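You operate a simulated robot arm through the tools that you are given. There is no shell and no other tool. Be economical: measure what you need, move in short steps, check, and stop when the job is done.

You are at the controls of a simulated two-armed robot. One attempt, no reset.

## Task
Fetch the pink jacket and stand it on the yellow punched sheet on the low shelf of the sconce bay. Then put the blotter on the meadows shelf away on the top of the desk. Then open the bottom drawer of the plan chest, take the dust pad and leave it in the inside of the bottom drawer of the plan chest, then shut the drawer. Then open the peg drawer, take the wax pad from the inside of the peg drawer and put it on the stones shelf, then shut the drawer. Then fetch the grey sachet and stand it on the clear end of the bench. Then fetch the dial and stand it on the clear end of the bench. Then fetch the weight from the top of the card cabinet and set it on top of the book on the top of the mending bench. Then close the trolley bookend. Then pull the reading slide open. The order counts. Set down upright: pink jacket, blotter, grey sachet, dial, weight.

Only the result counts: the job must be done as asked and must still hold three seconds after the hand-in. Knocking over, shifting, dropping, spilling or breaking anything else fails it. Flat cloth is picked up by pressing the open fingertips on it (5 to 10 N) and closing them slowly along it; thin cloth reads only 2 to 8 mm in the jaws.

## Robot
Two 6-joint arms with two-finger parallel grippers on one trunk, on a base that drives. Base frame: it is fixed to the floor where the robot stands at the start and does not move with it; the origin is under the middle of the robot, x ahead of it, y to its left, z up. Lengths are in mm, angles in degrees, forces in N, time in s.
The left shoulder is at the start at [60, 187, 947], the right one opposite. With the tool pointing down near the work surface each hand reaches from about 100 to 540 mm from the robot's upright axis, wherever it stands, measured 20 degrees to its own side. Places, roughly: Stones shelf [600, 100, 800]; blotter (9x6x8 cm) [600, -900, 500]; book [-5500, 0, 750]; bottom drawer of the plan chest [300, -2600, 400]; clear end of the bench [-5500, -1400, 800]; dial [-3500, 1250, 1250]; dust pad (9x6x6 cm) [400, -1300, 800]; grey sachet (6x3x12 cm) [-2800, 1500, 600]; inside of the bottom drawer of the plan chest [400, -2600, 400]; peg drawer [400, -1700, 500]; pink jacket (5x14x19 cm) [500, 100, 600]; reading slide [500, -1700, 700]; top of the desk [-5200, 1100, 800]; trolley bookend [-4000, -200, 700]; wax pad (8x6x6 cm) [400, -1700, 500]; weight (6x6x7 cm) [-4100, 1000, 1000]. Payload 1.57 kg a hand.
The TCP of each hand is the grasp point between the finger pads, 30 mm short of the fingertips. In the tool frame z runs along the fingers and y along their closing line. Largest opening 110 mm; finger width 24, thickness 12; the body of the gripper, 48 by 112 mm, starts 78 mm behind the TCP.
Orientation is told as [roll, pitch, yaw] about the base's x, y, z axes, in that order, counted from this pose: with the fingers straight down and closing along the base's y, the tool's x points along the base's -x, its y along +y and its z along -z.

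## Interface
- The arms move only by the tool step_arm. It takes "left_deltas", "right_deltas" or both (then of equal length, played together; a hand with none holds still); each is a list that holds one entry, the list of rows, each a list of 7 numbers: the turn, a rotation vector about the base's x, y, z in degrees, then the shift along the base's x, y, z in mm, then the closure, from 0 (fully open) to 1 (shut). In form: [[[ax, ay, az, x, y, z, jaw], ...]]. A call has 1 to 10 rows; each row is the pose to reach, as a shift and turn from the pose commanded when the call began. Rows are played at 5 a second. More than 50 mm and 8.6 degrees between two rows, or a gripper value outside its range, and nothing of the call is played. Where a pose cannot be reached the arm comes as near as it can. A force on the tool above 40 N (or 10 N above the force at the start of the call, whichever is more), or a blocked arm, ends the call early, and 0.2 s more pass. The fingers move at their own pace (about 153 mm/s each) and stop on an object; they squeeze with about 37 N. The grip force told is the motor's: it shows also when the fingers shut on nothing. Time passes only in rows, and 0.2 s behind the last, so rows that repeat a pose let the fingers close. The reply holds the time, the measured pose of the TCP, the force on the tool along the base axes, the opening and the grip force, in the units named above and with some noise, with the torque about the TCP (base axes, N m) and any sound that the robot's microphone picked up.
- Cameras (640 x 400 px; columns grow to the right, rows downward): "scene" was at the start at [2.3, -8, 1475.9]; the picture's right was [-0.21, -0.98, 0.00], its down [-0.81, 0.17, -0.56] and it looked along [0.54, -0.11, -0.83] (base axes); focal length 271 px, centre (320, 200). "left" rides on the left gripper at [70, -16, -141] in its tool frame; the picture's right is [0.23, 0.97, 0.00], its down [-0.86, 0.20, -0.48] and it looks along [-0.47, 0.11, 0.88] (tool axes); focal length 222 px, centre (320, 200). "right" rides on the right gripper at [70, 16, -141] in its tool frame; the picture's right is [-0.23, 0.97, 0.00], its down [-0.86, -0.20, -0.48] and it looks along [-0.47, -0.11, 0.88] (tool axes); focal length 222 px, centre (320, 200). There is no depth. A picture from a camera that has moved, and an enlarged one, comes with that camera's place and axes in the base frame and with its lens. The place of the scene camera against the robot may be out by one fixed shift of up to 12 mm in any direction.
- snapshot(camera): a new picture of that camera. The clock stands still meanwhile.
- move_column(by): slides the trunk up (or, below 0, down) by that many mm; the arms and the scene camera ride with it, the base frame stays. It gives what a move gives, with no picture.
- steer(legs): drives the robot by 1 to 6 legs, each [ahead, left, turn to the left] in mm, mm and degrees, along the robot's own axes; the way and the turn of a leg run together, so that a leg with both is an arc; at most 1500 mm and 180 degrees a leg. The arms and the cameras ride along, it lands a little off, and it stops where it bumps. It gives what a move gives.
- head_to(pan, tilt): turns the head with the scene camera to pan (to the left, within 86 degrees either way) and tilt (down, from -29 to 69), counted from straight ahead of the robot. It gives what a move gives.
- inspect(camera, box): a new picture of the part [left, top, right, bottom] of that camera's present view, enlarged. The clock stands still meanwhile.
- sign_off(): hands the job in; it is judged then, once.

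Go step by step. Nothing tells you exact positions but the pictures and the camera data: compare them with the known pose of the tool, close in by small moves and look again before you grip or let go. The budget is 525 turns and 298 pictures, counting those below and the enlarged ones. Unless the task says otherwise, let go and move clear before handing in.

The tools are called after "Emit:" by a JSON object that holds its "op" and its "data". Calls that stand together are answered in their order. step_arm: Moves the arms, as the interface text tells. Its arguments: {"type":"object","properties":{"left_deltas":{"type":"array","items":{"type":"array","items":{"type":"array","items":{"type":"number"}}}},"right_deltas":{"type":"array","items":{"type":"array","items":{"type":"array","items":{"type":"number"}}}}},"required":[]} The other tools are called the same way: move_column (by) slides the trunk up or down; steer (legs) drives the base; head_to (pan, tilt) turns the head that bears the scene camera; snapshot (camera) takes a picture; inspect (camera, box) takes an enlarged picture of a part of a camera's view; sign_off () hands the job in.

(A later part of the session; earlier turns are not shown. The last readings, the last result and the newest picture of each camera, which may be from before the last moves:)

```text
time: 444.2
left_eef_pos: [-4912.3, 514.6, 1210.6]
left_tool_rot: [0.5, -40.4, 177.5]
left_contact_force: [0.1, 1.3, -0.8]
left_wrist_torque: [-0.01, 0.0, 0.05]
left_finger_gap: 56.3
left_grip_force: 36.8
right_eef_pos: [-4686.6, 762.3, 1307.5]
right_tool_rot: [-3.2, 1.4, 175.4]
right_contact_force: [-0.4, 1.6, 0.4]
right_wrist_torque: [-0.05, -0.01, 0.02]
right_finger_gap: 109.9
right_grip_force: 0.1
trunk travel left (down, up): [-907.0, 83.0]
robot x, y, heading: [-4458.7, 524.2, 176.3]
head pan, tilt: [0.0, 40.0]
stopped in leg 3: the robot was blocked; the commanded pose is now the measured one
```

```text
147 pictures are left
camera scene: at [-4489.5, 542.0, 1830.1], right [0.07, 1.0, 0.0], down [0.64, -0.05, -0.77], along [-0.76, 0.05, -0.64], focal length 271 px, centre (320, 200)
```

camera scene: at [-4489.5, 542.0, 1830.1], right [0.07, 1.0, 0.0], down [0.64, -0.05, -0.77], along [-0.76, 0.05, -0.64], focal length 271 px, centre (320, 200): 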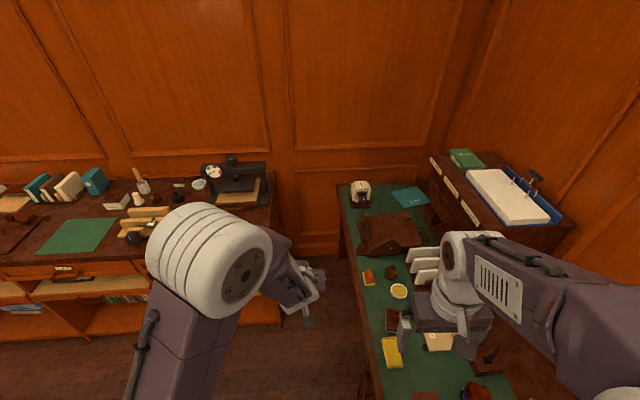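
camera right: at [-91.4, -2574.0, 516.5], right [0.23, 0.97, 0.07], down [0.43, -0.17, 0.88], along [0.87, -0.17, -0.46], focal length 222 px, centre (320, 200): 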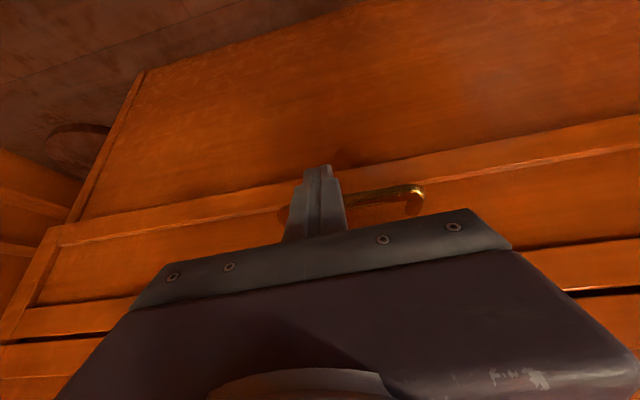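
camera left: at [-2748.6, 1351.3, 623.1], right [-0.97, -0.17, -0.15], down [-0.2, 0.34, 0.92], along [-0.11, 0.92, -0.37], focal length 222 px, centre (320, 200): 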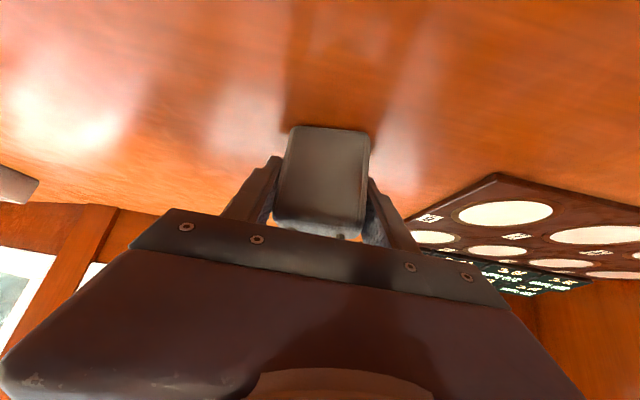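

Blocked near the desk corner. Sidestep left first.

Emit:
{"op": "steer", "data": {"legs": [[0, 150, 3]]}}

Emit:
{"op": "head_to", "data": {"pan": -20, "tilt": 60}}

Emit:
{"op": "snapshot", "data": {"camera": "scene"}}

```text
time: 444.9
left_eef_pos: [-4913.2, 508.8, 1210.1]
left_tool_rot: [0.2, -40.2, 177.6]
left_contact_force: [0.5, 0.2, 0.7]
left_wrist_torque: [-0.02, 0.02, 0.01]
left_finger_gap: 56.2
left_grip_force: 37.5
right_eef_pos: [-4686.4, 756.5, 1306.8]
right_tool_rot: [-3.4, 1.4, 175.5]
right_contact_force: [-0.9, 0.0, -0.4]
right_wrist_torque: [-0.02, 0.0, 0.0]
right_finger_gap: 110.2
right_grip_force: 0.1
trunk travel left (down, up): [-907.0, 83.0]
robot x, y, heading: [-4460.4, 517.7, 176.2]
head pan, tilt: [0.0, 40.0]
stopped in leg 1: the robot was blocked; the commanded pose is now the measured one
```

```text
time: 445.7
left_eef_pos: [-4913.4, 502.4, 1209.2]
left_tool_rot: [-0.1, -40.2, 177.9]
left_contact_force: [0.2, -0.3, -0.5]
left_wrist_torque: [0.0, -0.03, -0.02]
left_finger_gap: 56.0
left_grip_force: 37.0
right_eef_pos: [-4687.3, 752.0, 1307.4]
right_tool_rot: [-3.6, 1.4, 175.4]
right_contact_force: [-0.2, -0.1, 0.1]
right_wrist_torque: [0.02, 0.01, 0.02]
right_finger_gap: 109.8
right_grip_force: 0.1
trunk travel left (down, up): [-907.0, 83.0]
robot x, y, heading: [-4460.3, 517.9, 176.1]
head pan, tilt: [-20.0, 60.0]
```

```text
146 pictures are left
camera scene: at [-4466.8, 549.3, 1803.5], right [0.4, 0.92, 0.0], down [0.79, -0.35, -0.5], along [-0.46, 0.2, -0.87], focal length 271 px, centre (320, 200)
```

scene: 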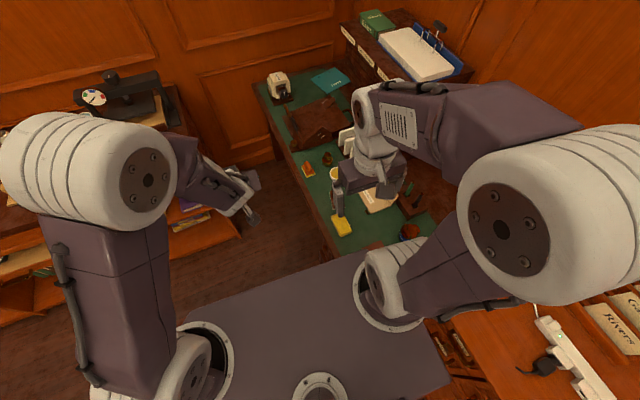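

Emit:
{"op": "head_to", "data": {"pan": 70, "tilt": 55}}

Emit:
{"op": "snapshot", "data": {"camera": "scene"}}

Emit:
{"op": "head_to", "data": {"pan": -80, "tilt": 60}}

Emit:
{"op": "snapshot", "data": {"camera": "scene"}}

```text
time: 447.4
left_eef_pos: [-4911.4, 504.5, 1210.1]
left_tool_rot: [0.0, -40.4, 177.8]
left_contact_force: [-0.1, -1.1, -1.0]
left_wrist_torque: [0.0, 0.0, 0.02]
left_finger_gap: 55.9
left_grip_force: 37.2
right_eef_pos: [-4685.8, 752.9, 1308.0]
right_tool_rot: [-3.4, 1.4, 175.4]
right_contact_force: [0.6, -0.5, -0.5]
right_wrist_torque: [-0.01, 0.02, 0.01]
right_finger_gap: 109.9
right_grip_force: 0.1
trunk travel left (down, up): [-907.0, 83.0]
robot x, y, heading: [-4458.0, 520.5, 176.2]
head pan, tilt: [70.0, 55.0]
```

```text
145 pictures are left
camera scene: at [-4434.6, 458.3, 1809.5], right [-0.91, 0.4, 0.0], down [0.33, 0.75, -0.57], along [-0.23, -0.52, -0.82], focal length 271 px, centre (320, 200)
```

scene: 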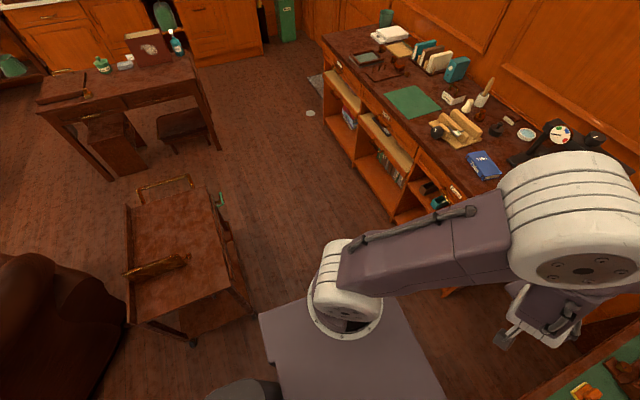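

```text
time: 449.7
left_eef_pos: [-4912.0, 504.1, 1211.0]
left_tool_rot: [0.1, -40.3, 177.8]
left_contact_force: [-0.2, 0.5, 0.1]
left_wrist_torque: [-0.01, 0.0, 0.04]
left_finger_gap: 55.6
left_grip_force: 36.9
right_eef_pos: [-4686.8, 752.5, 1307.7]
right_tool_rot: [-3.4, 1.4, 175.4]
right_contact_force: [-0.2, 0.2, 0.0]
right_wrist_torque: [0.02, -0.01, 0.0]
right_finger_gap: 110.0
right_grip_force: 0.1
trunk travel left (down, up): [-907.0, 83.0]
robot x, y, heading: [-4457.4, 521.2, 176.3]
head pan, tilt: [-80.0, 60.0]
```

```text
144 pictures are left
camera scene: at [-4412.7, 590.3, 1803.4], right [0.99, 0.11, 0.0], down [0.09, -0.86, -0.5], along [-0.05, 0.5, -0.87], focal length 271 px, centre (320, 200)
```

scene: 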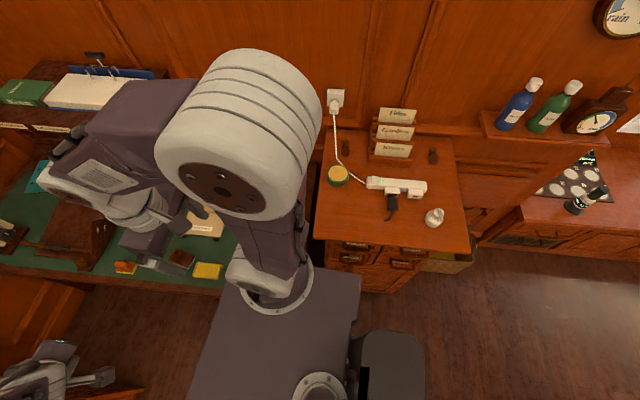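

Unclear what blocks it; try a small forward move, then left.

Emit:
{"op": "steer", "data": {"legs": [[60, 0, 0]]}}

Emit:
{"op": "steer", "data": {"legs": [[0, 60, 0]]}}

```text
time: 450.8
left_eef_pos: [-4926.0, 545.7, 1210.3]
left_tool_rot: [0.1, -40.2, 173.2]
left_contact_force: [0.4, 0.4, -0.9]
left_wrist_torque: [0.02, -0.02, 0.03]
left_finger_gap: 55.5
left_grip_force: 36.9
right_eef_pos: [-4683.5, 774.4, 1307.9]
right_tool_rot: [-3.4, 1.5, 171.0]
right_contact_force: [0.5, -0.9, -1.3]
right_wrist_torque: [-0.01, -0.04, -0.01]
right_finger_gap: 109.8
right_grip_force: 0.1
trunk travel left (down, up): [-907.0, 83.0]
robot x, y, heading: [-4475.7, 527.5, 171.7]
head pan, tilt: [-80.0, 60.0]
stopped in leg 1: the robot was blocked; the commanded pose is now the measured one
```

```text
time: 451.5
left_eef_pos: [-4929.4, 542.7, 1210.6]
left_tool_rot: [0.2, -40.2, 173.1]
left_contact_force: [0.0, -0.1, 0.3]
left_wrist_torque: [-0.02, 0.02, 0.02]
left_finger_gap: 55.4
left_grip_force: 37.5
right_eef_pos: [-4683.5, 771.9, 1308.1]
right_tool_rot: [-3.4, 1.3, 170.9]
right_contact_force: [0.9, 0.0, 0.8]
right_wrist_torque: [-0.01, 0.0, 0.01]
right_finger_gap: 109.5
right_grip_force: 0.1
trunk travel left (down, up): [-907.0, 83.0]
robot x, y, heading: [-4477.9, 518.3, 171.5]
head pan, tilt: [-80.0, 60.0]
stopped in leg 1: the robot was blocked; the commanded pose is now the measured one
```

Emit:
{"op": "steer", "data": {"legs": [[-150, 0, 0]]}}

Emit:
{"op": "steer", "data": {"legs": [[0, 60, 0]]}}

Emit:
{"op": "head_to", "data": {"pan": -60, "tilt": 60}}

Emit:
{"op": "snapshot", "data": {"camera": "scene"}}

```text
time: 452.9
left_eef_pos: [-4780.8, 518.1, 1208.8]
left_tool_rot: [0.1, -40.1, 173.2]
left_contact_force: [-0.7, 0.4, -0.6]
left_wrist_torque: [0.0, 0.0, -0.02]
left_finger_gap: 55.3
left_grip_force: 36.8
right_eef_pos: [-4536.8, 747.2, 1306.7]
right_tool_rot: [-3.6, 1.5, 170.8]
right_contact_force: [-0.6, -0.4, -0.1]
right_wrist_torque: [-0.02, -0.02, 0.02]
right_finger_gap: 110.3
right_grip_force: 0.1
trunk travel left (down, up): [-907.0, 83.0]
robot x, y, heading: [-4322.5, 497.9, 171.7]
head pan, tilt: [-80.0, 60.0]
```

```text
time: 453.8
left_eef_pos: [-4784.3, 468.7, 1210.6]
left_tool_rot: [0.7, -40.3, 172.8]
left_contact_force: [0.3, 0.9, -0.2]
left_wrist_torque: [-0.06, 0.02, 0.07]
left_finger_gap: 55.4
left_grip_force: 37.0
right_eef_pos: [-4540.7, 698.5, 1307.0]
right_tool_rot: [-3.0, 1.3, 170.9]
right_contact_force: [0.3, 0.8, -0.2]
right_wrist_torque: [-0.09, 0.03, 0.0]
right_finger_gap: 110.0
right_grip_force: 0.0
trunk travel left (down, up): [-907.0, 83.0]
robot x, y, heading: [-4333.7, 439.4, 171.6]
head pan, tilt: [-80.0, 60.0]
```

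```text
time: 454.6
left_eef_pos: [-4787.1, 457.2, 1209.7]
left_tool_rot: [-0.1, -40.2, 173.2]
left_contact_force: [0.0, -0.4, -0.4]
left_wrist_torque: [0.01, -0.01, -0.01]
left_finger_gap: 55.2
left_grip_force: 37.2
right_eef_pos: [-4543.9, 686.9, 1308.5]
right_tool_rot: [-3.6, 1.4, 170.9]
right_contact_force: [-0.6, -0.3, 0.8]
right_wrist_torque: [0.02, -0.05, -0.02]
right_finger_gap: 110.2
right_grip_force: 0.1
trunk travel left (down, up): [-907.0, 83.0]
robot x, y, heading: [-4333.4, 437.9, 171.6]
head pan, tilt: [-60.0, 60.0]
```

```text
143 pictures are left
camera scene: at [-4305.4, 497.4, 1803.5], right [0.93, 0.37, 0.0], down [0.32, -0.8, -0.5], along [-0.18, 0.47, -0.87], focal length 271 px, centre (320, 200)
```

scene: 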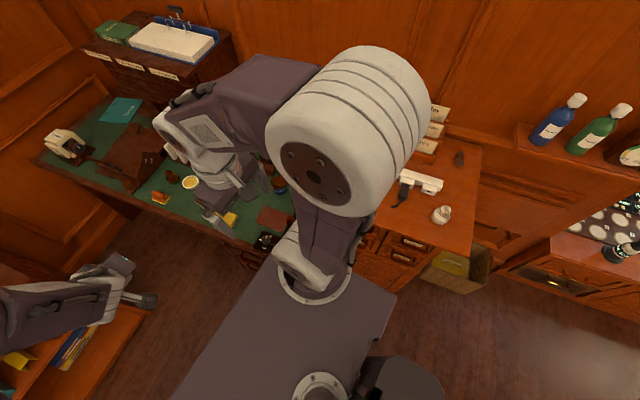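

Free now. Straighten and go around with more clearance from the desk.

Emit:
{"op": "steer", "data": {"legs": [[0, 110, 8.4], [480, 40, 0], [0, 800, 0], [0, 750, 0]]}}

Emit:
{"op": "head_to", "data": {"pan": 0, "tilt": 45}}

Emit:
{"op": "snapshot", "data": {"camera": "scene"}}

```text
time: 465.9
left_eef_pos: [-5276.4, -1316.7, 1211.2]
left_tool_rot: [0.0, -40.2, -178.5]
left_contact_force: [0.7, -0.1, -0.2]
left_wrist_torque: [-0.02, -0.02, 0.01]
left_finger_gap: 55.1
left_grip_force: 36.6
right_eef_pos: [-5068.3, -1056.0, 1308.1]
right_tool_rot: [-3.5, 1.4, 179.3]
right_contact_force: [-0.5, 0.9, -0.2]
right_wrist_torque: [-0.01, 0.02, -0.02]
right_finger_gap: 110.1
right_grip_force: 0.2
trunk travel left (down, up): [-907.0, 83.0]
robot x, y, heading: [-4825.8, -1271.3, -180.0]
head pan, tilt: [-60.0, 60.0]
```

```text
time: 467.2
left_eef_pos: [-5276.8, -1318.0, 1209.1]
left_tool_rot: [0.0, -40.1, -178.4]
left_contact_force: [0.4, -0.7, -0.4]
left_wrist_torque: [0.02, 0.01, 0.02]
left_finger_gap: 55.2
left_grip_force: 37.3
right_eef_pos: [-5068.6, -1056.9, 1307.7]
right_tool_rot: [-3.5, 1.4, 179.2]
right_contact_force: [0.1, 0.0, -0.7]
right_wrist_torque: [-0.03, 0.02, 0.03]
right_finger_gap: 109.9
right_grip_force: 0.0
trunk travel left (down, up): [-907.0, 83.0]
robot x, y, heading: [-4824.3, -1270.0, -179.9]
head pan, tilt: [0.0, 45.0]
```

```text
142 pictures are left
camera scene: at [-4853.4, -1264.5, 1822.9], right [0.0, 1.0, 0.0], down [0.71, 0.0, -0.71], along [-0.71, 0.0, -0.71], focal length 271 px, centre (320, 200)
```

scene: 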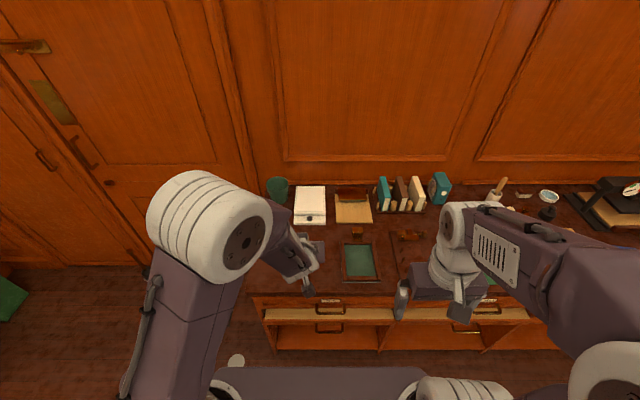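

Emit:
{"op": "snapshot", "data": {"camera": "left"}}

Emit:
{"op": "step_arm", "data": {"left_deltas": [[[0, 0, 0, 0, -40, 0, 0.65], [0, 0, 0, 0, -80, 0, 0.65], [0, 0, 0, 20, -120, 0, 0.65], [0, 0, 0, 20, -160, 0, 0.65]]]}}

Emit:
{"op": "inspect", "data": {"camera": "scene", "box": [200, 160, 440, 310]}}

```text
141 pictures are left
camera left: at [-5132.4, -1297.3, 1274.3], right [0.2, -0.97, -0.15], down [-0.34, -0.21, 0.92], along [-0.92, -0.13, -0.37], focal length 222 px, centre (320, 200)
```

left: 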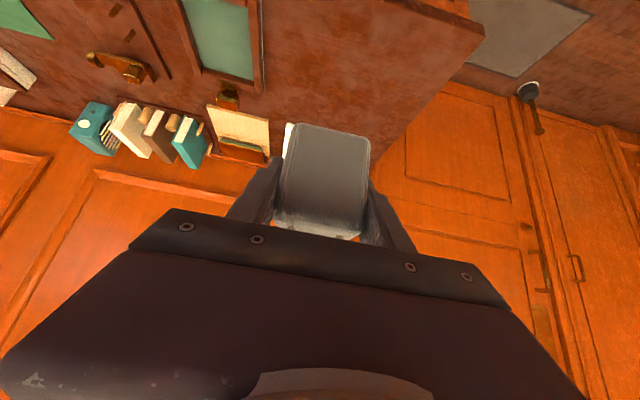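

```text
time: 468.2
left_eef_pos: [-5256.0, -1435.1, 1221.5]
left_tool_rot: [0.8, -40.1, -178.6]
left_contact_force: [0.6, -0.3, -0.6]
left_wrist_torque: [0.03, 0.01, -0.01]
left_finger_gap: 55.0
left_grip_force: 37.5
left hand out of reach, approached as far as the arm can: row 3, 4
right_eef_pos: [-5068.5, -1055.2, 1306.5]
right_tool_rot: [-3.5, 1.4, 179.1]
right_contact_force: [0.0, -0.4, 0.5]
right_wrist_torque: [0.0, -0.02, 0.0]
right_finger_gap: 109.8
right_grip_force: 0.0
trunk travel left (down, up): [-907.0, 83.0]
robot x, y, heading: [-4825.3, -1270.9, -180.0]
head pan, tilt: [0.0, 45.0]
```

```text
2.67 times, centred on (320, 235) of scene
camera zoom: at [-4852.4, -1264.6, 1822.9], right [0.0, 1.0, 0.0], down [0.71, 0.0, -0.71], along [-0.71, 0.0, -0.71], focal length 723 px, centre (320, 107)
```

zoom: 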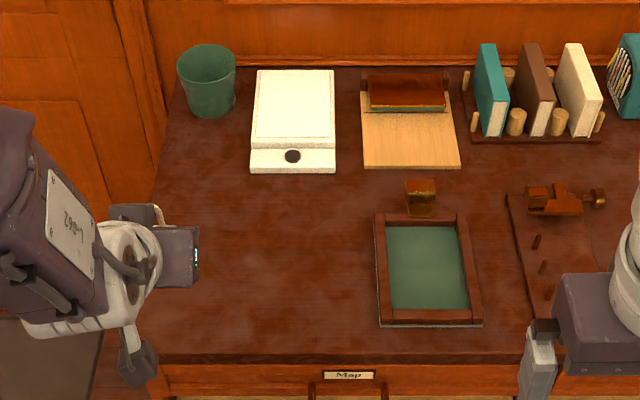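

The clear patch spans about x −5700…−5370, y −1540…−1180. Stand the sachet at about [-5540,-1440].

Emit:
{"op": "steer", "data": {"legs": [[190, 0, 0]]}}

Emit:
{"op": "step_arm", "data": {"left_deltas": [[[0, 0, 0, -35, 0, 0, 0.65], [0, 0, 0, -70, 0, 0, 0.65], [0, 0, 0, -100, 0, 0, 0.65]]]}}

Emit:
{"op": "move_column", "data": {"by": -300}}

Emit:
{"op": "snapshot", "data": {"camera": "left"}}

Emit:
{"op": "snapshot", "data": {"camera": "scene"}}

```text
time: 469.8
left_eef_pos: [-5439.8, -1435.1, 1223.2]
left_tool_rot: [0.7, -40.3, -178.7]
left_contact_force: [0.4, 0.3, -0.7]
left_wrist_torque: [-0.01, 0.05, -0.02]
left_finger_gap: 55.3
left_grip_force: 36.9
right_eef_pos: [-5251.7, -1055.2, 1309.0]
right_tool_rot: [-3.5, 1.3, 179.2]
right_contact_force: [0.1, 0.4, -0.4]
right_wrist_torque: [0.0, 0.04, 0.0]
right_finger_gap: 110.0
right_grip_force: 0.0
trunk travel left (down, up): [-907.0, 83.0]
robot x, y, heading: [-5013.9, -1269.9, 180.0]
head pan, tilt: [0.0, 45.0]
```

```text
time: 470.6
left_eef_pos: [-5546.9, -1436.2, 1220.8]
left_tool_rot: [0.7, -40.0, -178.6]
left_contact_force: [-0.4, -0.2, 0.5]
left_wrist_torque: [0.0, -0.01, -0.04]
left_finger_gap: 55.3
left_grip_force: 37.1
right_eef_pos: [-5257.1, -1056.4, 1307.4]
right_tool_rot: [-3.5, 1.4, 179.1]
right_contact_force: [-0.3, 0.0, -0.7]
right_wrist_torque: [0.01, -0.03, 0.0]
right_finger_gap: 110.1
right_grip_force: 0.2
trunk travel left (down, up): [-907.0, 83.0]
robot x, y, heading: [-5010.5, -1273.5, 180.0]
head pan, tilt: [0.0, 45.0]
```

```text
time: 473.6
left_eef_pos: [-5545.5, -1436.3, 922.6]
left_tool_rot: [0.6, -40.0, -178.7]
left_contact_force: [0.8, -0.2, -0.6]
left_wrist_torque: [0.02, 0.01, 0.04]
left_finger_gap: 55.3
left_grip_force: 36.6
right_eef_pos: [-5255.8, -1056.1, 1007.8]
right_tool_rot: [-3.5, 1.4, 179.2]
right_contact_force: [0.8, 1.2, -0.3]
right_wrist_torque: [-0.02, 0.03, 0.03]
right_finger_gap: 110.0
right_grip_force: 0.1
trunk travel left (down, up): [-607.0, 383.0]
robot x, y, heading: [-5011.6, -1276.2, 180.2]
head pan, tilt: [0.0, 45.0]
```

```text
139 pictures are left
camera left: at [-5401.4, -1414.6, 986.7], right [0.2, -0.97, -0.14], down [-0.34, -0.2, 0.92], along [-0.92, -0.14, -0.37], focal length 222 px, centre (320, 200)
```

left: 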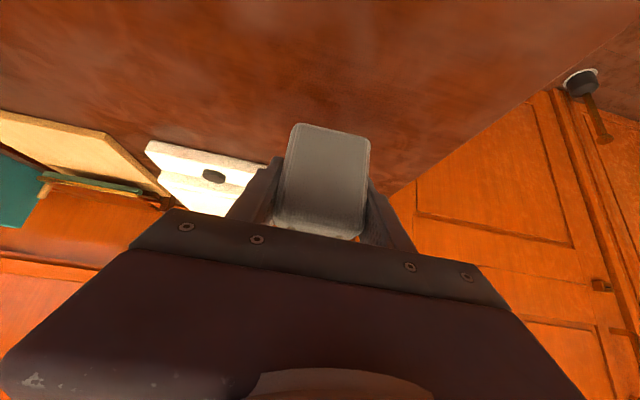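

```text
138 pictures are left
camera scene: at [-5040.2, -1265.0, 1522.9], right [0.0, 1.0, 0.0], down [0.71, 0.0, -0.71], along [-0.71, 0.0, -0.71], focal length 271 px, centre (320, 200)
```

scene: 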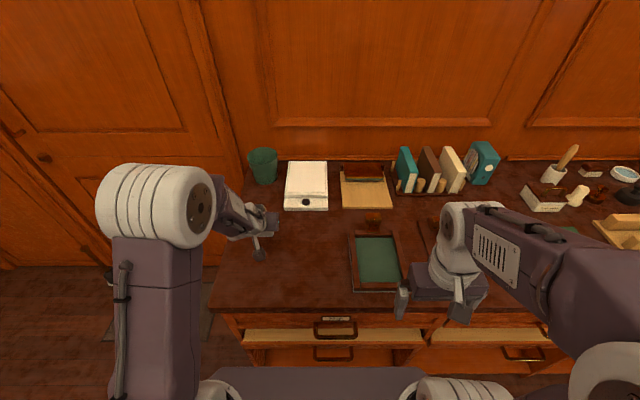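

Emit:
{"op": "move_column", "data": {"by": -85}}

Emit:
{"op": "step_arm", "data": {"left_deltas": [[[0, 0, 0, 0, 0, -4, 0.65], [0, 0, 0, 0, 0, -8, 0.65], [0, 0, 0, 0, 0, -12, 0.65], [0, 0, 0, 0, 0, -16, 0.65]]]}}

Emit:
{"op": "snapshot", "data": {"camera": "left"}}

```text
time: 474.2
left_eef_pos: [-5548.5, -1436.6, 888.9]
left_tool_rot: [0.7, -41.3, -178.5]
left_contact_force: [6.1, 0.4, 12.8]
left_wrist_torque: [0.44, -0.38, -0.17]
left_finger_gap: 55.4
left_grip_force: 36.5
right_eef_pos: [-5253.5, -1055.5, 966.7]
right_tool_rot: [-3.5, 1.3, 179.3]
right_contact_force: [-0.3, -0.3, 0.6]
right_wrist_torque: [0.0, -0.03, 0.01]
right_finger_gap: 109.9
right_grip_force: 0.0
trunk travel left (down, up): [-566.0, 424.0]
robot x, y, heading: [-5012.0, -1269.5, -180.1]
head pan, tilt: [0.0, 45.0]
stopped: the force on the tool passed its limit (the readings are from after the stop); the commanded pose is now the measured one
```

```text
time: 474.8
left_eef_pos: [-5551.5, -1436.1, 889.5]
left_tool_rot: [0.7, -42.4, -178.5]
left_contact_force: [7.9, 0.2, 23.8]
left_wrist_torque: [0.38, -0.82, -0.05]
left_finger_gap: 55.6
left_grip_force: 36.9
right_eef_pos: [-5253.4, -1055.1, 968.9]
right_tool_rot: [-3.5, 1.2, 179.1]
right_contact_force: [-0.2, 0.3, -0.7]
right_wrist_torque: [0.0, 0.0, 0.01]
right_finger_gap: 110.2
right_grip_force: 0.0
trunk travel left (down, up): [-566.0, 424.0]
robot x, y, heading: [-5011.8, -1271.3, -180.2]
head pan, tilt: [0.0, 45.0]
stopped in row 2 (left hand): the force on the tool passed its limit (the readings are from after the stop); the commanded pose is now the measured one
```

```text
137 pictures are left
camera left: at [-5405.6, -1414.7, 947.2], right [0.2, -0.97, -0.14], down [-0.3, -0.2, 0.93], along [-0.93, -0.15, -0.33], focal length 222 px, centre (320, 200)
```

left: 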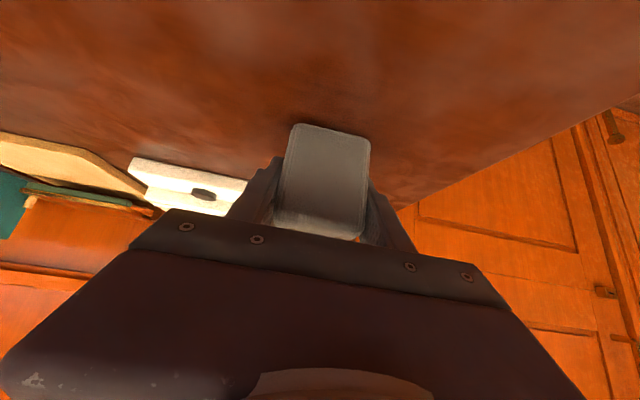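

Contact: the bench top is at ≈843. Lift a few mm, restore the pitch, and set down gently.

Emit:
{"op": "step_arm", "data": {"left_deltas": [[[0, -1.2, 0, 1, 0, 4, 0.65], [0, -2.3, 0, 3, 0, 6, 0.65], [0, -2.3, 0, 3, 0, 6, 0.65]]]}}

Emit:
{"op": "step_arm", "data": {"left_deltas": [[[0, 0, 0, 0, 0, -1, 0.65], [0, 0, 0, 0, 0, -2, 0.65], [0, 0, 0, 0, 0, -3, 0.65]]]}}

Emit:
{"op": "inspect", "data": {"camera": "scene", "box": [180, 140, 380, 265]}}

```text
time: 475.6
left_eef_pos: [-5550.1, -1438.1, 888.7]
left_tool_rot: [0.8, -39.5, -178.6]
left_contact_force: [-0.7, 0.5, -0.3]
left_wrist_torque: [-0.02, 0.01, -0.02]
left_finger_gap: 55.3
left_grip_force: 36.4
right_eef_pos: [-5255.5, -1055.8, 967.7]
right_tool_rot: [-3.5, 1.4, 179.3]
right_contact_force: [-0.3, 0.3, 0.3]
right_wrist_torque: [0.0, -0.03, -0.02]
right_finger_gap: 110.1
right_grip_force: 0.1
trunk travel left (down, up): [-566.0, 424.0]
robot x, y, heading: [-5012.9, -1273.3, -179.8]
head pan, tilt: [0.0, 45.0]
```

```text
time: 476.4
left_eef_pos: [-5551.5, -1438.3, 890.2]
left_tool_rot: [0.7, -39.7, -178.5]
left_contact_force: [-0.7, -0.8, 4.9]
left_wrist_torque: [0.16, 0.04, -0.01]
left_finger_gap: 55.3
left_grip_force: 37.2
right_eef_pos: [-5254.3, -1055.1, 967.2]
right_tool_rot: [-3.5, 1.4, 179.2]
right_contact_force: [-0.5, 0.0, -0.4]
right_wrist_torque: [0.01, 0.0, 0.0]
right_finger_gap: 109.7
right_grip_force: 0.0
trunk travel left (down, up): [-566.0, 424.0]
robot x, y, heading: [-5011.1, -1267.9, -180.0]
head pan, tilt: [0.0, 45.0]
```

```text
3.20 times, centred on (280, 202) of scene
camera zoom: at [-5039.4, -1264.9, 1482.1], right [0.0, 1.0, 0.0], down [0.71, 0.0, -0.71], along [-0.71, 0.0, -0.71], focal length 867 px, centre (448, 192)
```

zoom: 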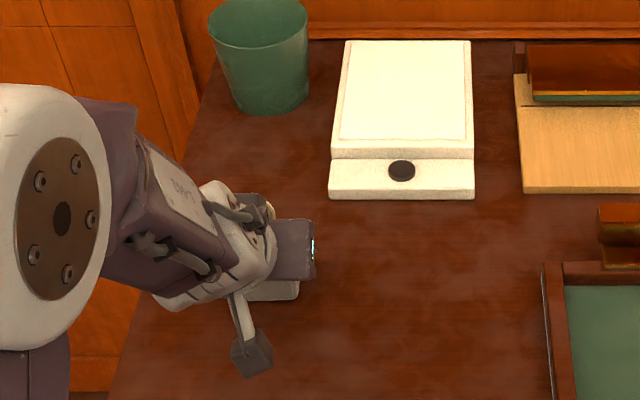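

Touching lightly and upright. Release and withdraw.

Emit:
{"op": "step_arm", "data": {"left_deltas": [[[0, 0, 0, 0, 0, 1, 0.55], [0, 0, 0, 0, 0, 1, 0.4], [0, 0, 0, 0, 0, 1, 0.15], [0, 0, 0, 0, 0, 1, 0.15], [0, 0, 0, 25, 0, 22, 0.15], [0, 0, 0, 55, 0, 50, 0.15], [0, 0, 0, 85, 0, 80, 0.15], [0, 0, 0, 110, 0, 110, 0.15]]]}}

Emit:
{"op": "snapshot", "data": {"camera": "left"}}

```text
time: 478.2
left_eef_pos: [-5438.5, -1436.3, 998.5]
left_tool_rot: [0.8, -39.7, -178.5]
left_contact_force: [1.5, 0.0, -0.5]
left_wrist_torque: [-0.02, 0.0, -0.01]
left_finger_gap: 93.4
left_grip_force: 0.1
right_eef_pos: [-5254.3, -1056.6, 967.5]
right_tool_rot: [-3.5, 1.3, 179.2]
right_contact_force: [-0.3, -0.4, 0.9]
right_wrist_torque: [-0.03, 0.06, 0.03]
right_finger_gap: 109.9
right_grip_force: 0.0
trunk travel left (down, up): [-566.0, 424.0]
robot x, y, heading: [-5011.9, -1271.6, -180.0]
head pan, tilt: [0.0, 45.0]
```

```text
135 pictures are left
camera left: at [-5295.1, -1415.1, 1064.2], right [0.21, -0.97, -0.13], down [-0.35, -0.2, 0.92], along [-0.92, -0.14, -0.38], focal length 222 px, centre (320, 200)
```

left: 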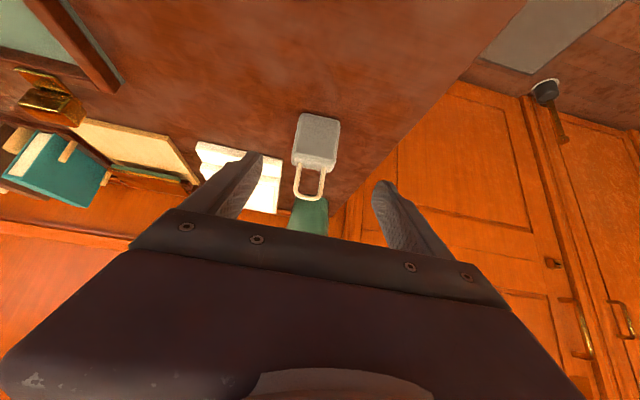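

The sachet stands. Now fetch the dial from the wall shelf near [-3560,1290]. Raise and drive back around.

Emit:
{"op": "move_column", "data": {"by": 330}}

Emit:
{"op": "steer", "data": {"legs": [[-230, 0, 0], [0, -1350, 0], [0, 0, -90], [250, -550, 0]]}}

Emit:
{"op": "head_to", "data": {"pan": -40, "tilt": 40}}

Emit:
{"op": "snapshot", "data": {"camera": "scene"}}

```text
time: 481.5
left_eef_pos: [-5440.8, -1437.8, 1327.0]
left_tool_rot: [0.9, -39.6, -178.5]
left_contact_force: [-1.0, -0.2, 0.5]
left_wrist_torque: [0.02, 0.0, 0.03]
left_finger_gap: 93.6
left_grip_force: 0.1
right_eef_pos: [-5255.3, -1056.5, 1297.2]
right_tool_rot: [-3.5, 1.4, 179.2]
right_contact_force: [-0.3, -0.3, 0.1]
right_wrist_torque: [0.0, 0.02, 0.0]
right_finger_gap: 110.2
right_grip_force: 0.0
trunk travel left (down, up): [-896.0, 94.0]
robot x, y, heading: [-5008.5, -1270.4, -179.9]
head pan, tilt: [0.0, 45.0]
```

```text
time: 496.4
left_eef_pos: [-4380.7, 756.1, 1328.5]
left_tool_rot: [0.7, -39.7, 90.5]
left_contact_force: [0.5, -1.1, 0.1]
left_wrist_torque: [0.0, -0.03, -0.02]
left_finger_gap: 93.5
left_grip_force: 0.0
right_eef_pos: [-4004.5, 562.6, 1297.4]
right_tool_rot: [-3.6, 1.5, 88.1]
right_contact_force: [0.8, 0.6, 0.1]
right_wrist_torque: [0.03, -0.03, 0.03]
right_finger_gap: 109.8
right_grip_force: 0.1
trunk travel left (down, up): [-896.0, 94.0]
robot x, y, heading: [-4220.2, 323.4, 89.1]
head pan, tilt: [0.0, 45.0]
```

```text
time: 497.5
left_eef_pos: [-4378.8, 757.0, 1328.0]
left_tool_rot: [0.9, -39.7, 90.3]
left_contact_force: [-0.1, 0.6, -0.2]
left_wrist_torque: [-0.01, 0.01, 0.01]
left_finger_gap: 93.5
left_grip_force: 0.1
right_eef_pos: [-4002.2, 563.8, 1297.0]
right_tool_rot: [-3.5, 1.4, 88.1]
right_contact_force: [-0.5, 0.3, 0.0]
right_wrist_torque: [0.02, -0.01, -0.02]
right_finger_gap: 109.7
right_grip_force: 0.1
trunk travel left (down, up): [-896.0, 94.0]
robot x, y, heading: [-4226.7, 324.7, 88.8]
head pan, tilt: [-40.0, 40.0]
```

```text
134 pictures are left
camera scene: at [-4175.0, 334.9, 1819.3], right [0.75, -0.66, 0.0], down [-0.42, -0.48, -0.77], along [0.5, 0.58, -0.64], focal length 271 px, centre (320, 200)
```

scene: 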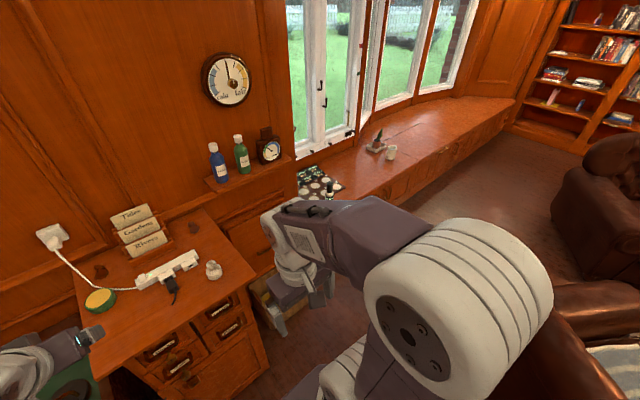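

Emit:
{"op": "steer", "data": {"legs": [[150, -330, 1], [170, -390, 0]]}}

Emit:
{"op": "step_arm", "data": {"left_deltas": [[[0, 0, 0, 35, 0, 0, 0.05], [0, 0, 0, 70, 0, 0, 0.05], [0, 0, 0, 100, 0, 0, 0.05]]]}}

Emit:
{"op": "head_to", "data": {"pan": 0, "tilt": 35}}

Emit:
{"op": "snapshot", "data": {"camera": "scene"}}

Emit:
{"op": "snapshot", "data": {"camera": "left"}}

```text
time: 502.1
left_eef_pos: [-3656.2, 1066.2, 1329.2]
left_tool_rot: [0.7, -39.6, 91.3]
left_contact_force: [-1.1, -0.1, -0.5]
left_wrist_torque: [-0.03, 0.01, -0.02]
left_finger_gap: 93.6
left_grip_force: 0.1
right_eef_pos: [-3276.1, 880.5, 1296.5]
right_tool_rot: [-3.6, 1.5, 88.9]
right_contact_force: [-0.3, 0.8, -0.7]
right_wrist_torque: [0.0, 0.01, 0.01]
right_finger_gap: 110.0
right_grip_force: 0.0
trunk travel left (down, up): [-896.0, 94.0]
robot x, y, heading: [-3490.5, 636.6, 90.0]
head pan, tilt: [-40.0, 40.0]
```

```text
time: 502.9
left_eef_pos: [-3554.8, 1068.3, 1327.0]
left_tool_rot: [0.9, -39.6, 91.3]
left_contact_force: [0.9, 0.9, -0.9]
left_wrist_torque: [-0.02, 0.04, 0.05]
left_finger_gap: 104.6
left_grip_force: 0.0
right_eef_pos: [-3274.0, 881.4, 1295.9]
right_tool_rot: [-3.5, 1.5, 89.1]
right_contact_force: [0.8, 0.3, -0.2]
right_wrist_torque: [-0.02, 0.02, 0.03]
right_finger_gap: 110.1
right_grip_force: 0.1
trunk travel left (down, up): [-896.0, 94.0]
robot x, y, heading: [-3490.8, 639.9, 89.6]
head pan, tilt: [-40.0, 40.0]
```

```text
time: 503.9
left_eef_pos: [-3555.8, 1067.3, 1327.3]
left_tool_rot: [0.8, -39.7, 91.3]
left_contact_force: [-1.3, -0.2, 0.0]
left_wrist_torque: [0.0, -0.02, -0.02]
left_finger_gap: 104.7
left_grip_force: 0.0
right_eef_pos: [-3275.1, 880.7, 1297.5]
right_tool_rot: [-3.5, 1.4, 89.0]
right_contact_force: [0.2, 0.2, -0.3]
right_wrist_torque: [0.02, 0.0, 0.02]
right_finger_gap: 110.0
right_grip_force: 0.0
trunk travel left (down, up): [-896.0, 94.0]
robot x, y, heading: [-3493.7, 638.2, 89.6]
head pan, tilt: [0.0, 35.0]
```

```text
133 pictures are left
camera scene: at [-3498.6, 672.2, 1826.9], right [1.0, 0.0, 0.0], down [0.0, -0.57, -0.82], along [0.0, 0.82, -0.57], focal length 271 px, centre (320, 200)
```

scene: 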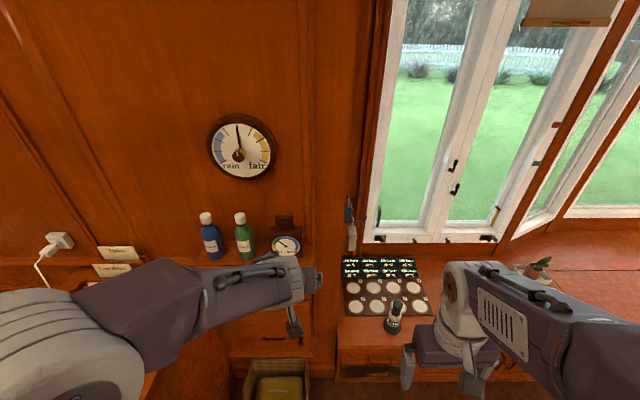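

```text
132 pictures are left
camera left: at [-3534.0, 925.2, 1393.3], right [-0.97, -0.21, -0.13], down [-0.2, 0.35, 0.92], along [-0.14, 0.91, -0.38], focal length 222 px, centre (320, 200)
```

left: 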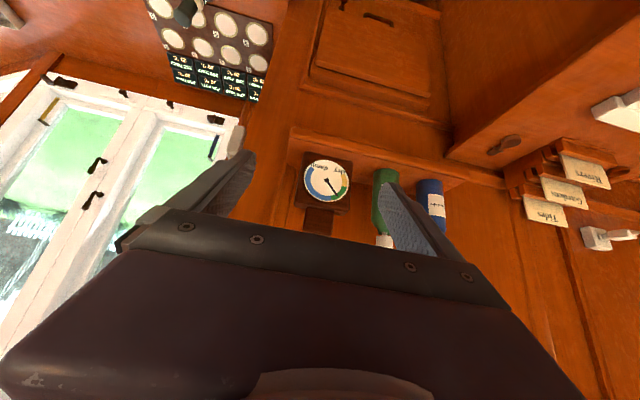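

Emit:
{"op": "inspect", "data": {"camera": "scene", "box": [180, 190, 340, 290]}}

Emit:
{"op": "inspect", "data": {"camera": "left", "box": [240, 120, 480, 270]}}

```text
4.00 times, centred on (260, 240) of scene
camera zoom: at [-3498.6, 672.2, 1826.9], right [1.0, 0.0, 0.0], down [0.0, -0.57, -0.82], along [0.0, 0.82, -0.57], focal length 1084 px, centre (560, 40)
```

zoom: 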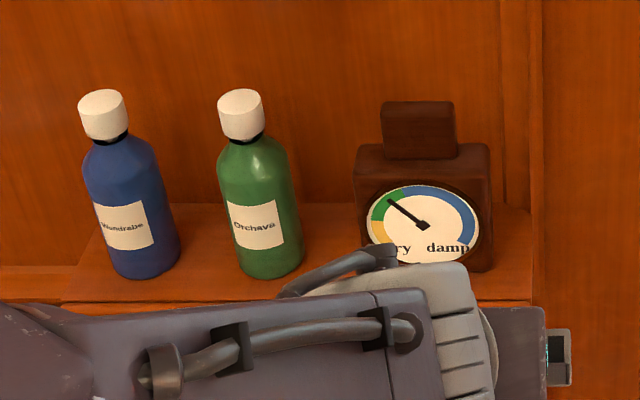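

```text
2.67 times, centred on (360, 195) of left
camera zoom: at [-3534.0, 925.2, 1393.3], right [-0.97, -0.21, -0.13], down [-0.2, 0.35, 0.92], along [-0.14, 0.91, -0.38], focal length 592 px, centre (213, 213)
```

zoom: 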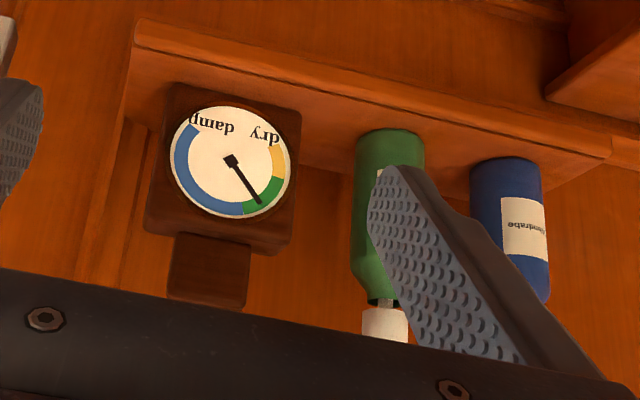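

The dial has a top block ≈60 mm wide centred ≈[-3608,1365,1248]. Drive closer and align.

Emit:
{"op": "steer", "data": {"legs": [[130, 50, 0]]}}

Emit:
{"op": "step_arm", "data": {"left_deltas": [[[0, 0, 0, 0, 40, -10, 0.2], [0, 0, 0, 0, 80, -20, 0.2]]]}}

Emit:
{"op": "snapshot", "data": {"camera": "left"}}

Emit:
{"op": "inspect", "data": {"camera": "scene", "box": [200, 190, 440, 340]}}

```text
time: 505.2
left_eef_pos: [-3605.0, 1195.4, 1329.4]
left_tool_rot: [0.9, -39.8, 91.2]
left_contact_force: [0.5, -0.3, 0.6]
left_wrist_torque: [0.03, 0.01, 0.0]
left_finger_gap: 104.4
left_grip_force: 0.1
right_eef_pos: [-3324.5, 1007.3, 1298.6]
right_tool_rot: [-3.5, 1.3, 89.1]
right_contact_force: [0.4, -0.3, 0.1]
right_wrist_torque: [0.05, -0.02, -0.03]
right_finger_gap: 110.0
right_grip_force: 0.0
trunk travel left (down, up): [-896.0, 94.0]
robot x, y, heading: [-3537.6, 763.1, 89.5]
head pan, tilt: [0.0, 35.0]
```

```text
time: 505.9
left_eef_pos: [-3605.7, 1279.7, 1308.0]
left_tool_rot: [0.9, -39.5, 91.4]
left_contact_force: [0.2, 1.4, -0.7]
left_wrist_torque: [0.0, 0.0, -0.02]
left_finger_gap: 88.2
left_grip_force: 0.0
right_eef_pos: [-3323.9, 1012.4, 1296.3]
right_tool_rot: [-3.5, 1.5, 89.1]
right_contact_force: [0.4, 0.7, -0.5]
right_wrist_torque: [-0.01, -0.05, -0.03]
right_finger_gap: 110.0
right_grip_force: 0.0
trunk travel left (down, up): [-896.0, 94.0]
robot x, y, heading: [-3540.6, 768.0, 89.9]
head pan, tilt: [0.0, 35.0]
```

```text
129 pictures are left
camera left: at [-3583.4, 1137.0, 1373.9], right [-0.97, -0.21, -0.13], down [-0.2, 0.35, 0.92], along [-0.14, 0.91, -0.38], focal length 222 px, centre (320, 200)
```

left: 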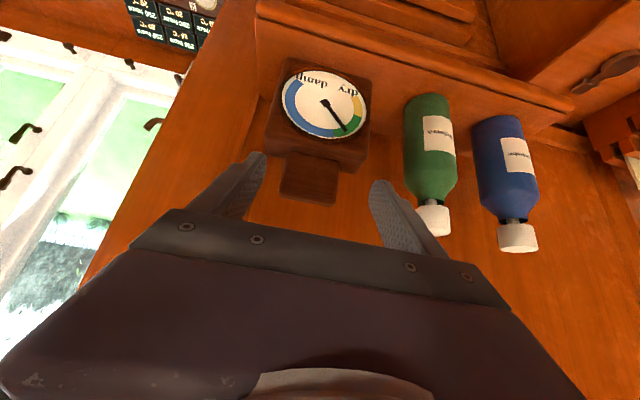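

```text
2.67 times, centred on (320, 265) of scene
camera zoom: at [-3547.2, 804.2, 1826.8], right [1.0, 0.0, 0.0], down [0.0, -0.57, -0.82], along [0.0, 0.82, -0.57], focal length 723 px, centre (320, 27)
```

zoom: 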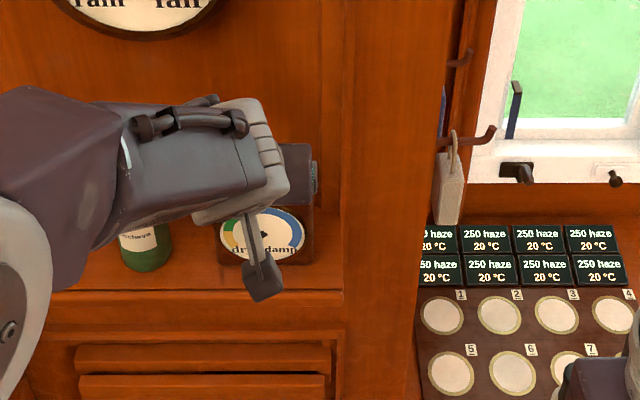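

Block front ≈[-3601,1349,1263]. Approach it.

Emit:
{"op": "step_arm", "data": {"left_deltas": [[[0, 0, 0, 4, 28, -16, 0.2], [0, 0, 0, 4, 56, -32, 0.2]]]}}

Emit:
{"op": "snapshot", "data": {"camera": "left"}}

```text
time: 506.4
left_eef_pos: [-3602.4, 1336.3, 1273.8]
left_tool_rot: [0.8, -39.4, 91.3]
left_contact_force: [0.3, 1.1, -1.2]
left_wrist_torque: [-0.01, -0.01, -0.01]
left_finger_gap: 87.9
left_grip_force: 0.2
right_eef_pos: [-3325.3, 1012.0, 1296.0]
right_tool_rot: [-3.5, 1.5, 89.2]
right_contact_force: [0.0, -0.6, 0.0]
right_wrist_torque: [-0.02, 0.02, 0.0]
right_finger_gap: 109.9
right_grip_force: 0.0
trunk travel left (down, up): [-896.0, 94.0]
robot x, y, heading: [-3544.5, 770.2, 89.6]
head pan, tilt: [0.0, 35.0]
```

```text
127 pictures are left
camera left: at [-3579.9, 1194.1, 1339.6], right [-0.97, -0.21, -0.13], down [-0.2, 0.35, 0.92], along [-0.14, 0.91, -0.38], focal length 222 px, centre (320, 200)
```

left: 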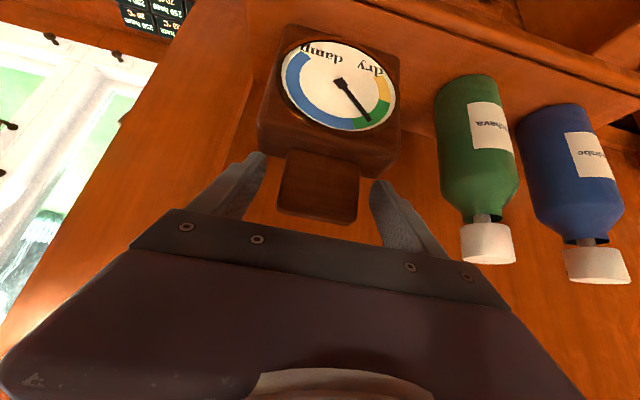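

Emit:
{"op": "step_arm", "data": {"left_deltas": [[[0, 0, 0, 0, 12, -4, 0.2], [0, 0, 0, 0, 24, -8, 0.2], [0, 0, 0, 0, 24, -8, 0.4], [0, 0, 0, 0, 24, -8, 0.6], [0, 0, 0, 0, 24, -8, 0.6]]]}}

Emit:
{"op": "snapshot", "data": {"camera": "left"}}

```text
time: 507.6
left_eef_pos: [-3604.8, 1355.5, 1272.0]
left_tool_rot: [0.8, -39.9, 91.3]
left_contact_force: [-5.9, 1.8, 23.9]
left_wrist_torque: [0.55, -0.59, 0.15]
left_finger_gap: 59.5
left_grip_force: 37.3
right_eef_pos: [-3326.4, 1007.3, 1297.6]
right_tool_rot: [-3.5, 1.2, 89.1]
right_contact_force: [-0.5, -0.2, 0.2]
right_wrist_torque: [-0.01, 0.02, 0.03]
right_finger_gap: 110.0
right_grip_force: 0.1
trunk travel left (down, up): [-896.0, 94.0]
robot x, y, heading: [-3538.6, 767.9, 90.0]
head pan, tilt: [0.0, 35.0]
```

```text
126 pictures are left
camera left: at [-3582.0, 1212.2, 1335.5], right [-0.97, -0.21, -0.14], down [-0.2, 0.34, 0.92], along [-0.14, 0.92, -0.37], focal length 222 px, centre (320, 200)
```

left: 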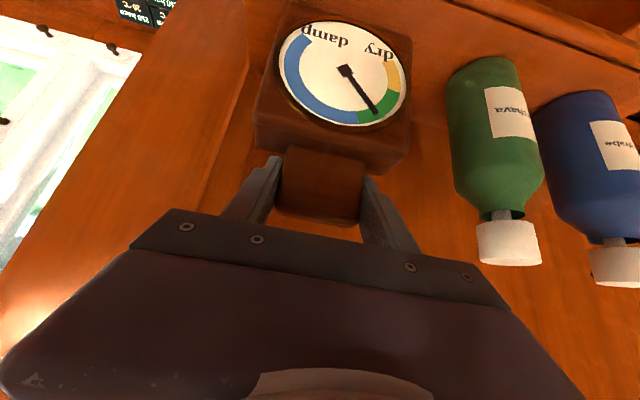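

Gripped at 59.5 mm (tips resting on the box). Lift and draw back.

Emit:
{"op": "step_arm", "data": {"left_deltas": [[[0, 0, 0, 0, 0, 12, 0.65], [0, 0, 0, 0, 0, 24, 0.65], [0, 0, 0, 0, -10, 40, 0.65], [0, 0, 0, 0, -50, 50, 0.65], [0, 0, 0, 0, -90, 60, 0.65]]]}}

Emit:
{"op": "snapshot", "data": {"camera": "left"}}

```text
time: 508.9
left_eef_pos: [-3601.9, 1266.4, 1328.4]
left_tool_rot: [0.8, -39.7, 91.4]
left_contact_force: [-0.3, 0.0, -0.3]
left_wrist_torque: [0.03, 0.0, 0.01]
left_finger_gap: 59.3
left_grip_force: 37.2
right_eef_pos: [-3325.8, 1007.3, 1297.3]
right_tool_rot: [-3.4, 1.3, 89.2]
right_contact_force: [0.4, 0.0, -0.3]
right_wrist_torque: [0.03, 0.01, 0.03]
right_finger_gap: 110.2
right_grip_force: 0.1
trunk travel left (down, up): [-896.0, 94.0]
robot x, y, heading: [-3540.4, 766.5, 90.1]
head pan, tilt: [0.0, 35.0]
```

```text
125 pictures are left
camera left: at [-3581.2, 1123.0, 1393.7], right [-0.97, -0.21, -0.13], down [-0.2, 0.35, 0.92], along [-0.14, 0.91, -0.38], focal length 222 px, centre (320, 200)
```

left: 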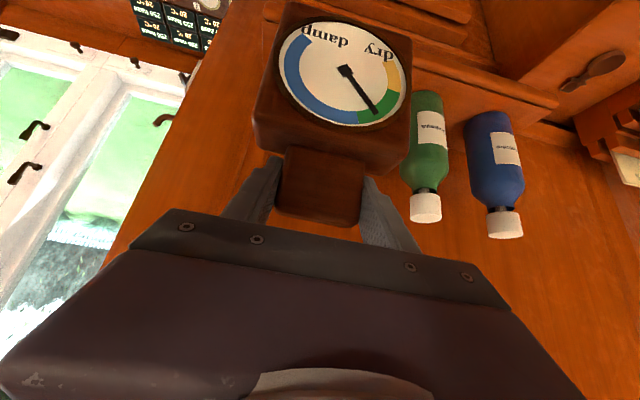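

Dial secured. Retrace the route to the bench.

Emit:
{"op": "move_column", "data": {"by": 80}}

Emit:
{"op": "steer", "data": {"legs": [[-130, 20, 0], [-170, 390, 0], [-150, 330, 0], [-250, 520, 0], [0, 0, 90], [0, 1300, 0]]}}

Emit:
{"op": "head_to", "data": {"pan": 0, "tilt": 45}}

Emit:
{"op": "snapshot", "data": {"camera": "scene"}}

```text
time: 510.0
left_eef_pos: [-3603.3, 1268.5, 1407.2]
left_tool_rot: [0.9, -39.4, 91.3]
left_contact_force: [0.3, -0.1, -1.8]
left_wrist_torque: [0.01, 0.0, -0.03]
left_finger_gap: 59.6
left_grip_force: 37.0
right_eef_pos: [-3326.3, 1009.9, 1376.8]
right_tool_rot: [-3.4, 1.4, 89.1]
right_contact_force: [0.1, 0.0, -0.3]
right_wrist_torque: [-0.02, 0.03, -0.01]
right_finger_gap: 109.7
right_grip_force: 0.0
trunk travel left (down, up): [-976.0, 14.0]
robot x, y, heading: [-3543.0, 766.4, 89.6]
head pan, tilt: [0.0, 35.0]
```

```text
time: 528.3
left_eef_pos: [-5319.8, -1302.7, 1407.3]
left_tool_rot: [0.9, -39.6, -179.6]
left_contact_force: [-0.6, 1.3, -2.3]
left_wrist_torque: [0.03, 0.07, 0.0]
left_finger_gap: 59.5
left_grip_force: 36.8
right_eef_pos: [-5057.7, -1029.3, 1376.4]
right_tool_rot: [-3.5, 1.4, 178.2]
right_contact_force: [0.9, 0.2, -1.0]
right_wrist_torque: [-0.01, 0.03, 0.01]
right_finger_gap: 110.1
right_grip_force: 0.0
trunk travel left (down, up): [-976.0, 14.0]
robot x, y, heading: [-4814.5, -1247.5, 179.3]
head pan, tilt: [0.0, 35.0]
```

```text
time: 529.1
left_eef_pos: [-5319.9, -1302.7, 1407.2]
left_tool_rot: [0.8, -39.6, -179.6]
left_contact_force: [-0.1, 0.3, -1.0]
left_wrist_torque: [0.0, 0.0, 0.02]
left_finger_gap: 59.9
left_grip_force: 36.8
right_eef_pos: [-5056.1, -1029.9, 1378.1]
right_tool_rot: [-3.5, 1.4, 178.3]
right_contact_force: [0.2, -0.2, 0.2]
right_wrist_torque: [0.03, -0.01, -0.02]
right_finger_gap: 110.3
right_grip_force: 0.1
trunk travel left (down, up): [-976.0, 14.0]
robot x, y, heading: [-4813.0, -1251.2, 179.2]
head pan, tilt: [0.0, 45.0]
```

```text
124 pictures are left
camera scene: at [-4845.7, -1242.2, 1892.1], right [0.02, 1.0, 0.0], down [0.71, -0.01, -0.71], along [-0.71, 0.01, -0.71], focal length 271 px, centre (320, 200)
```

scene: 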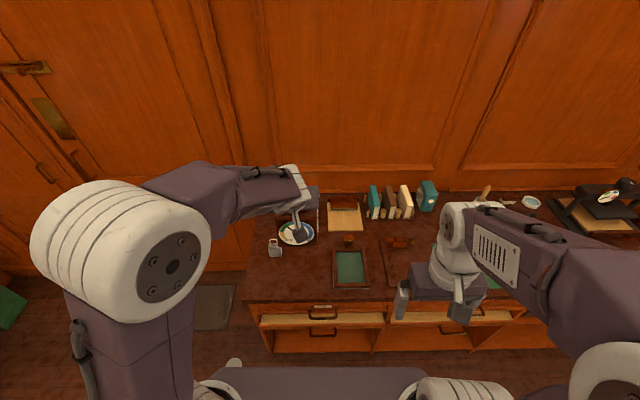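

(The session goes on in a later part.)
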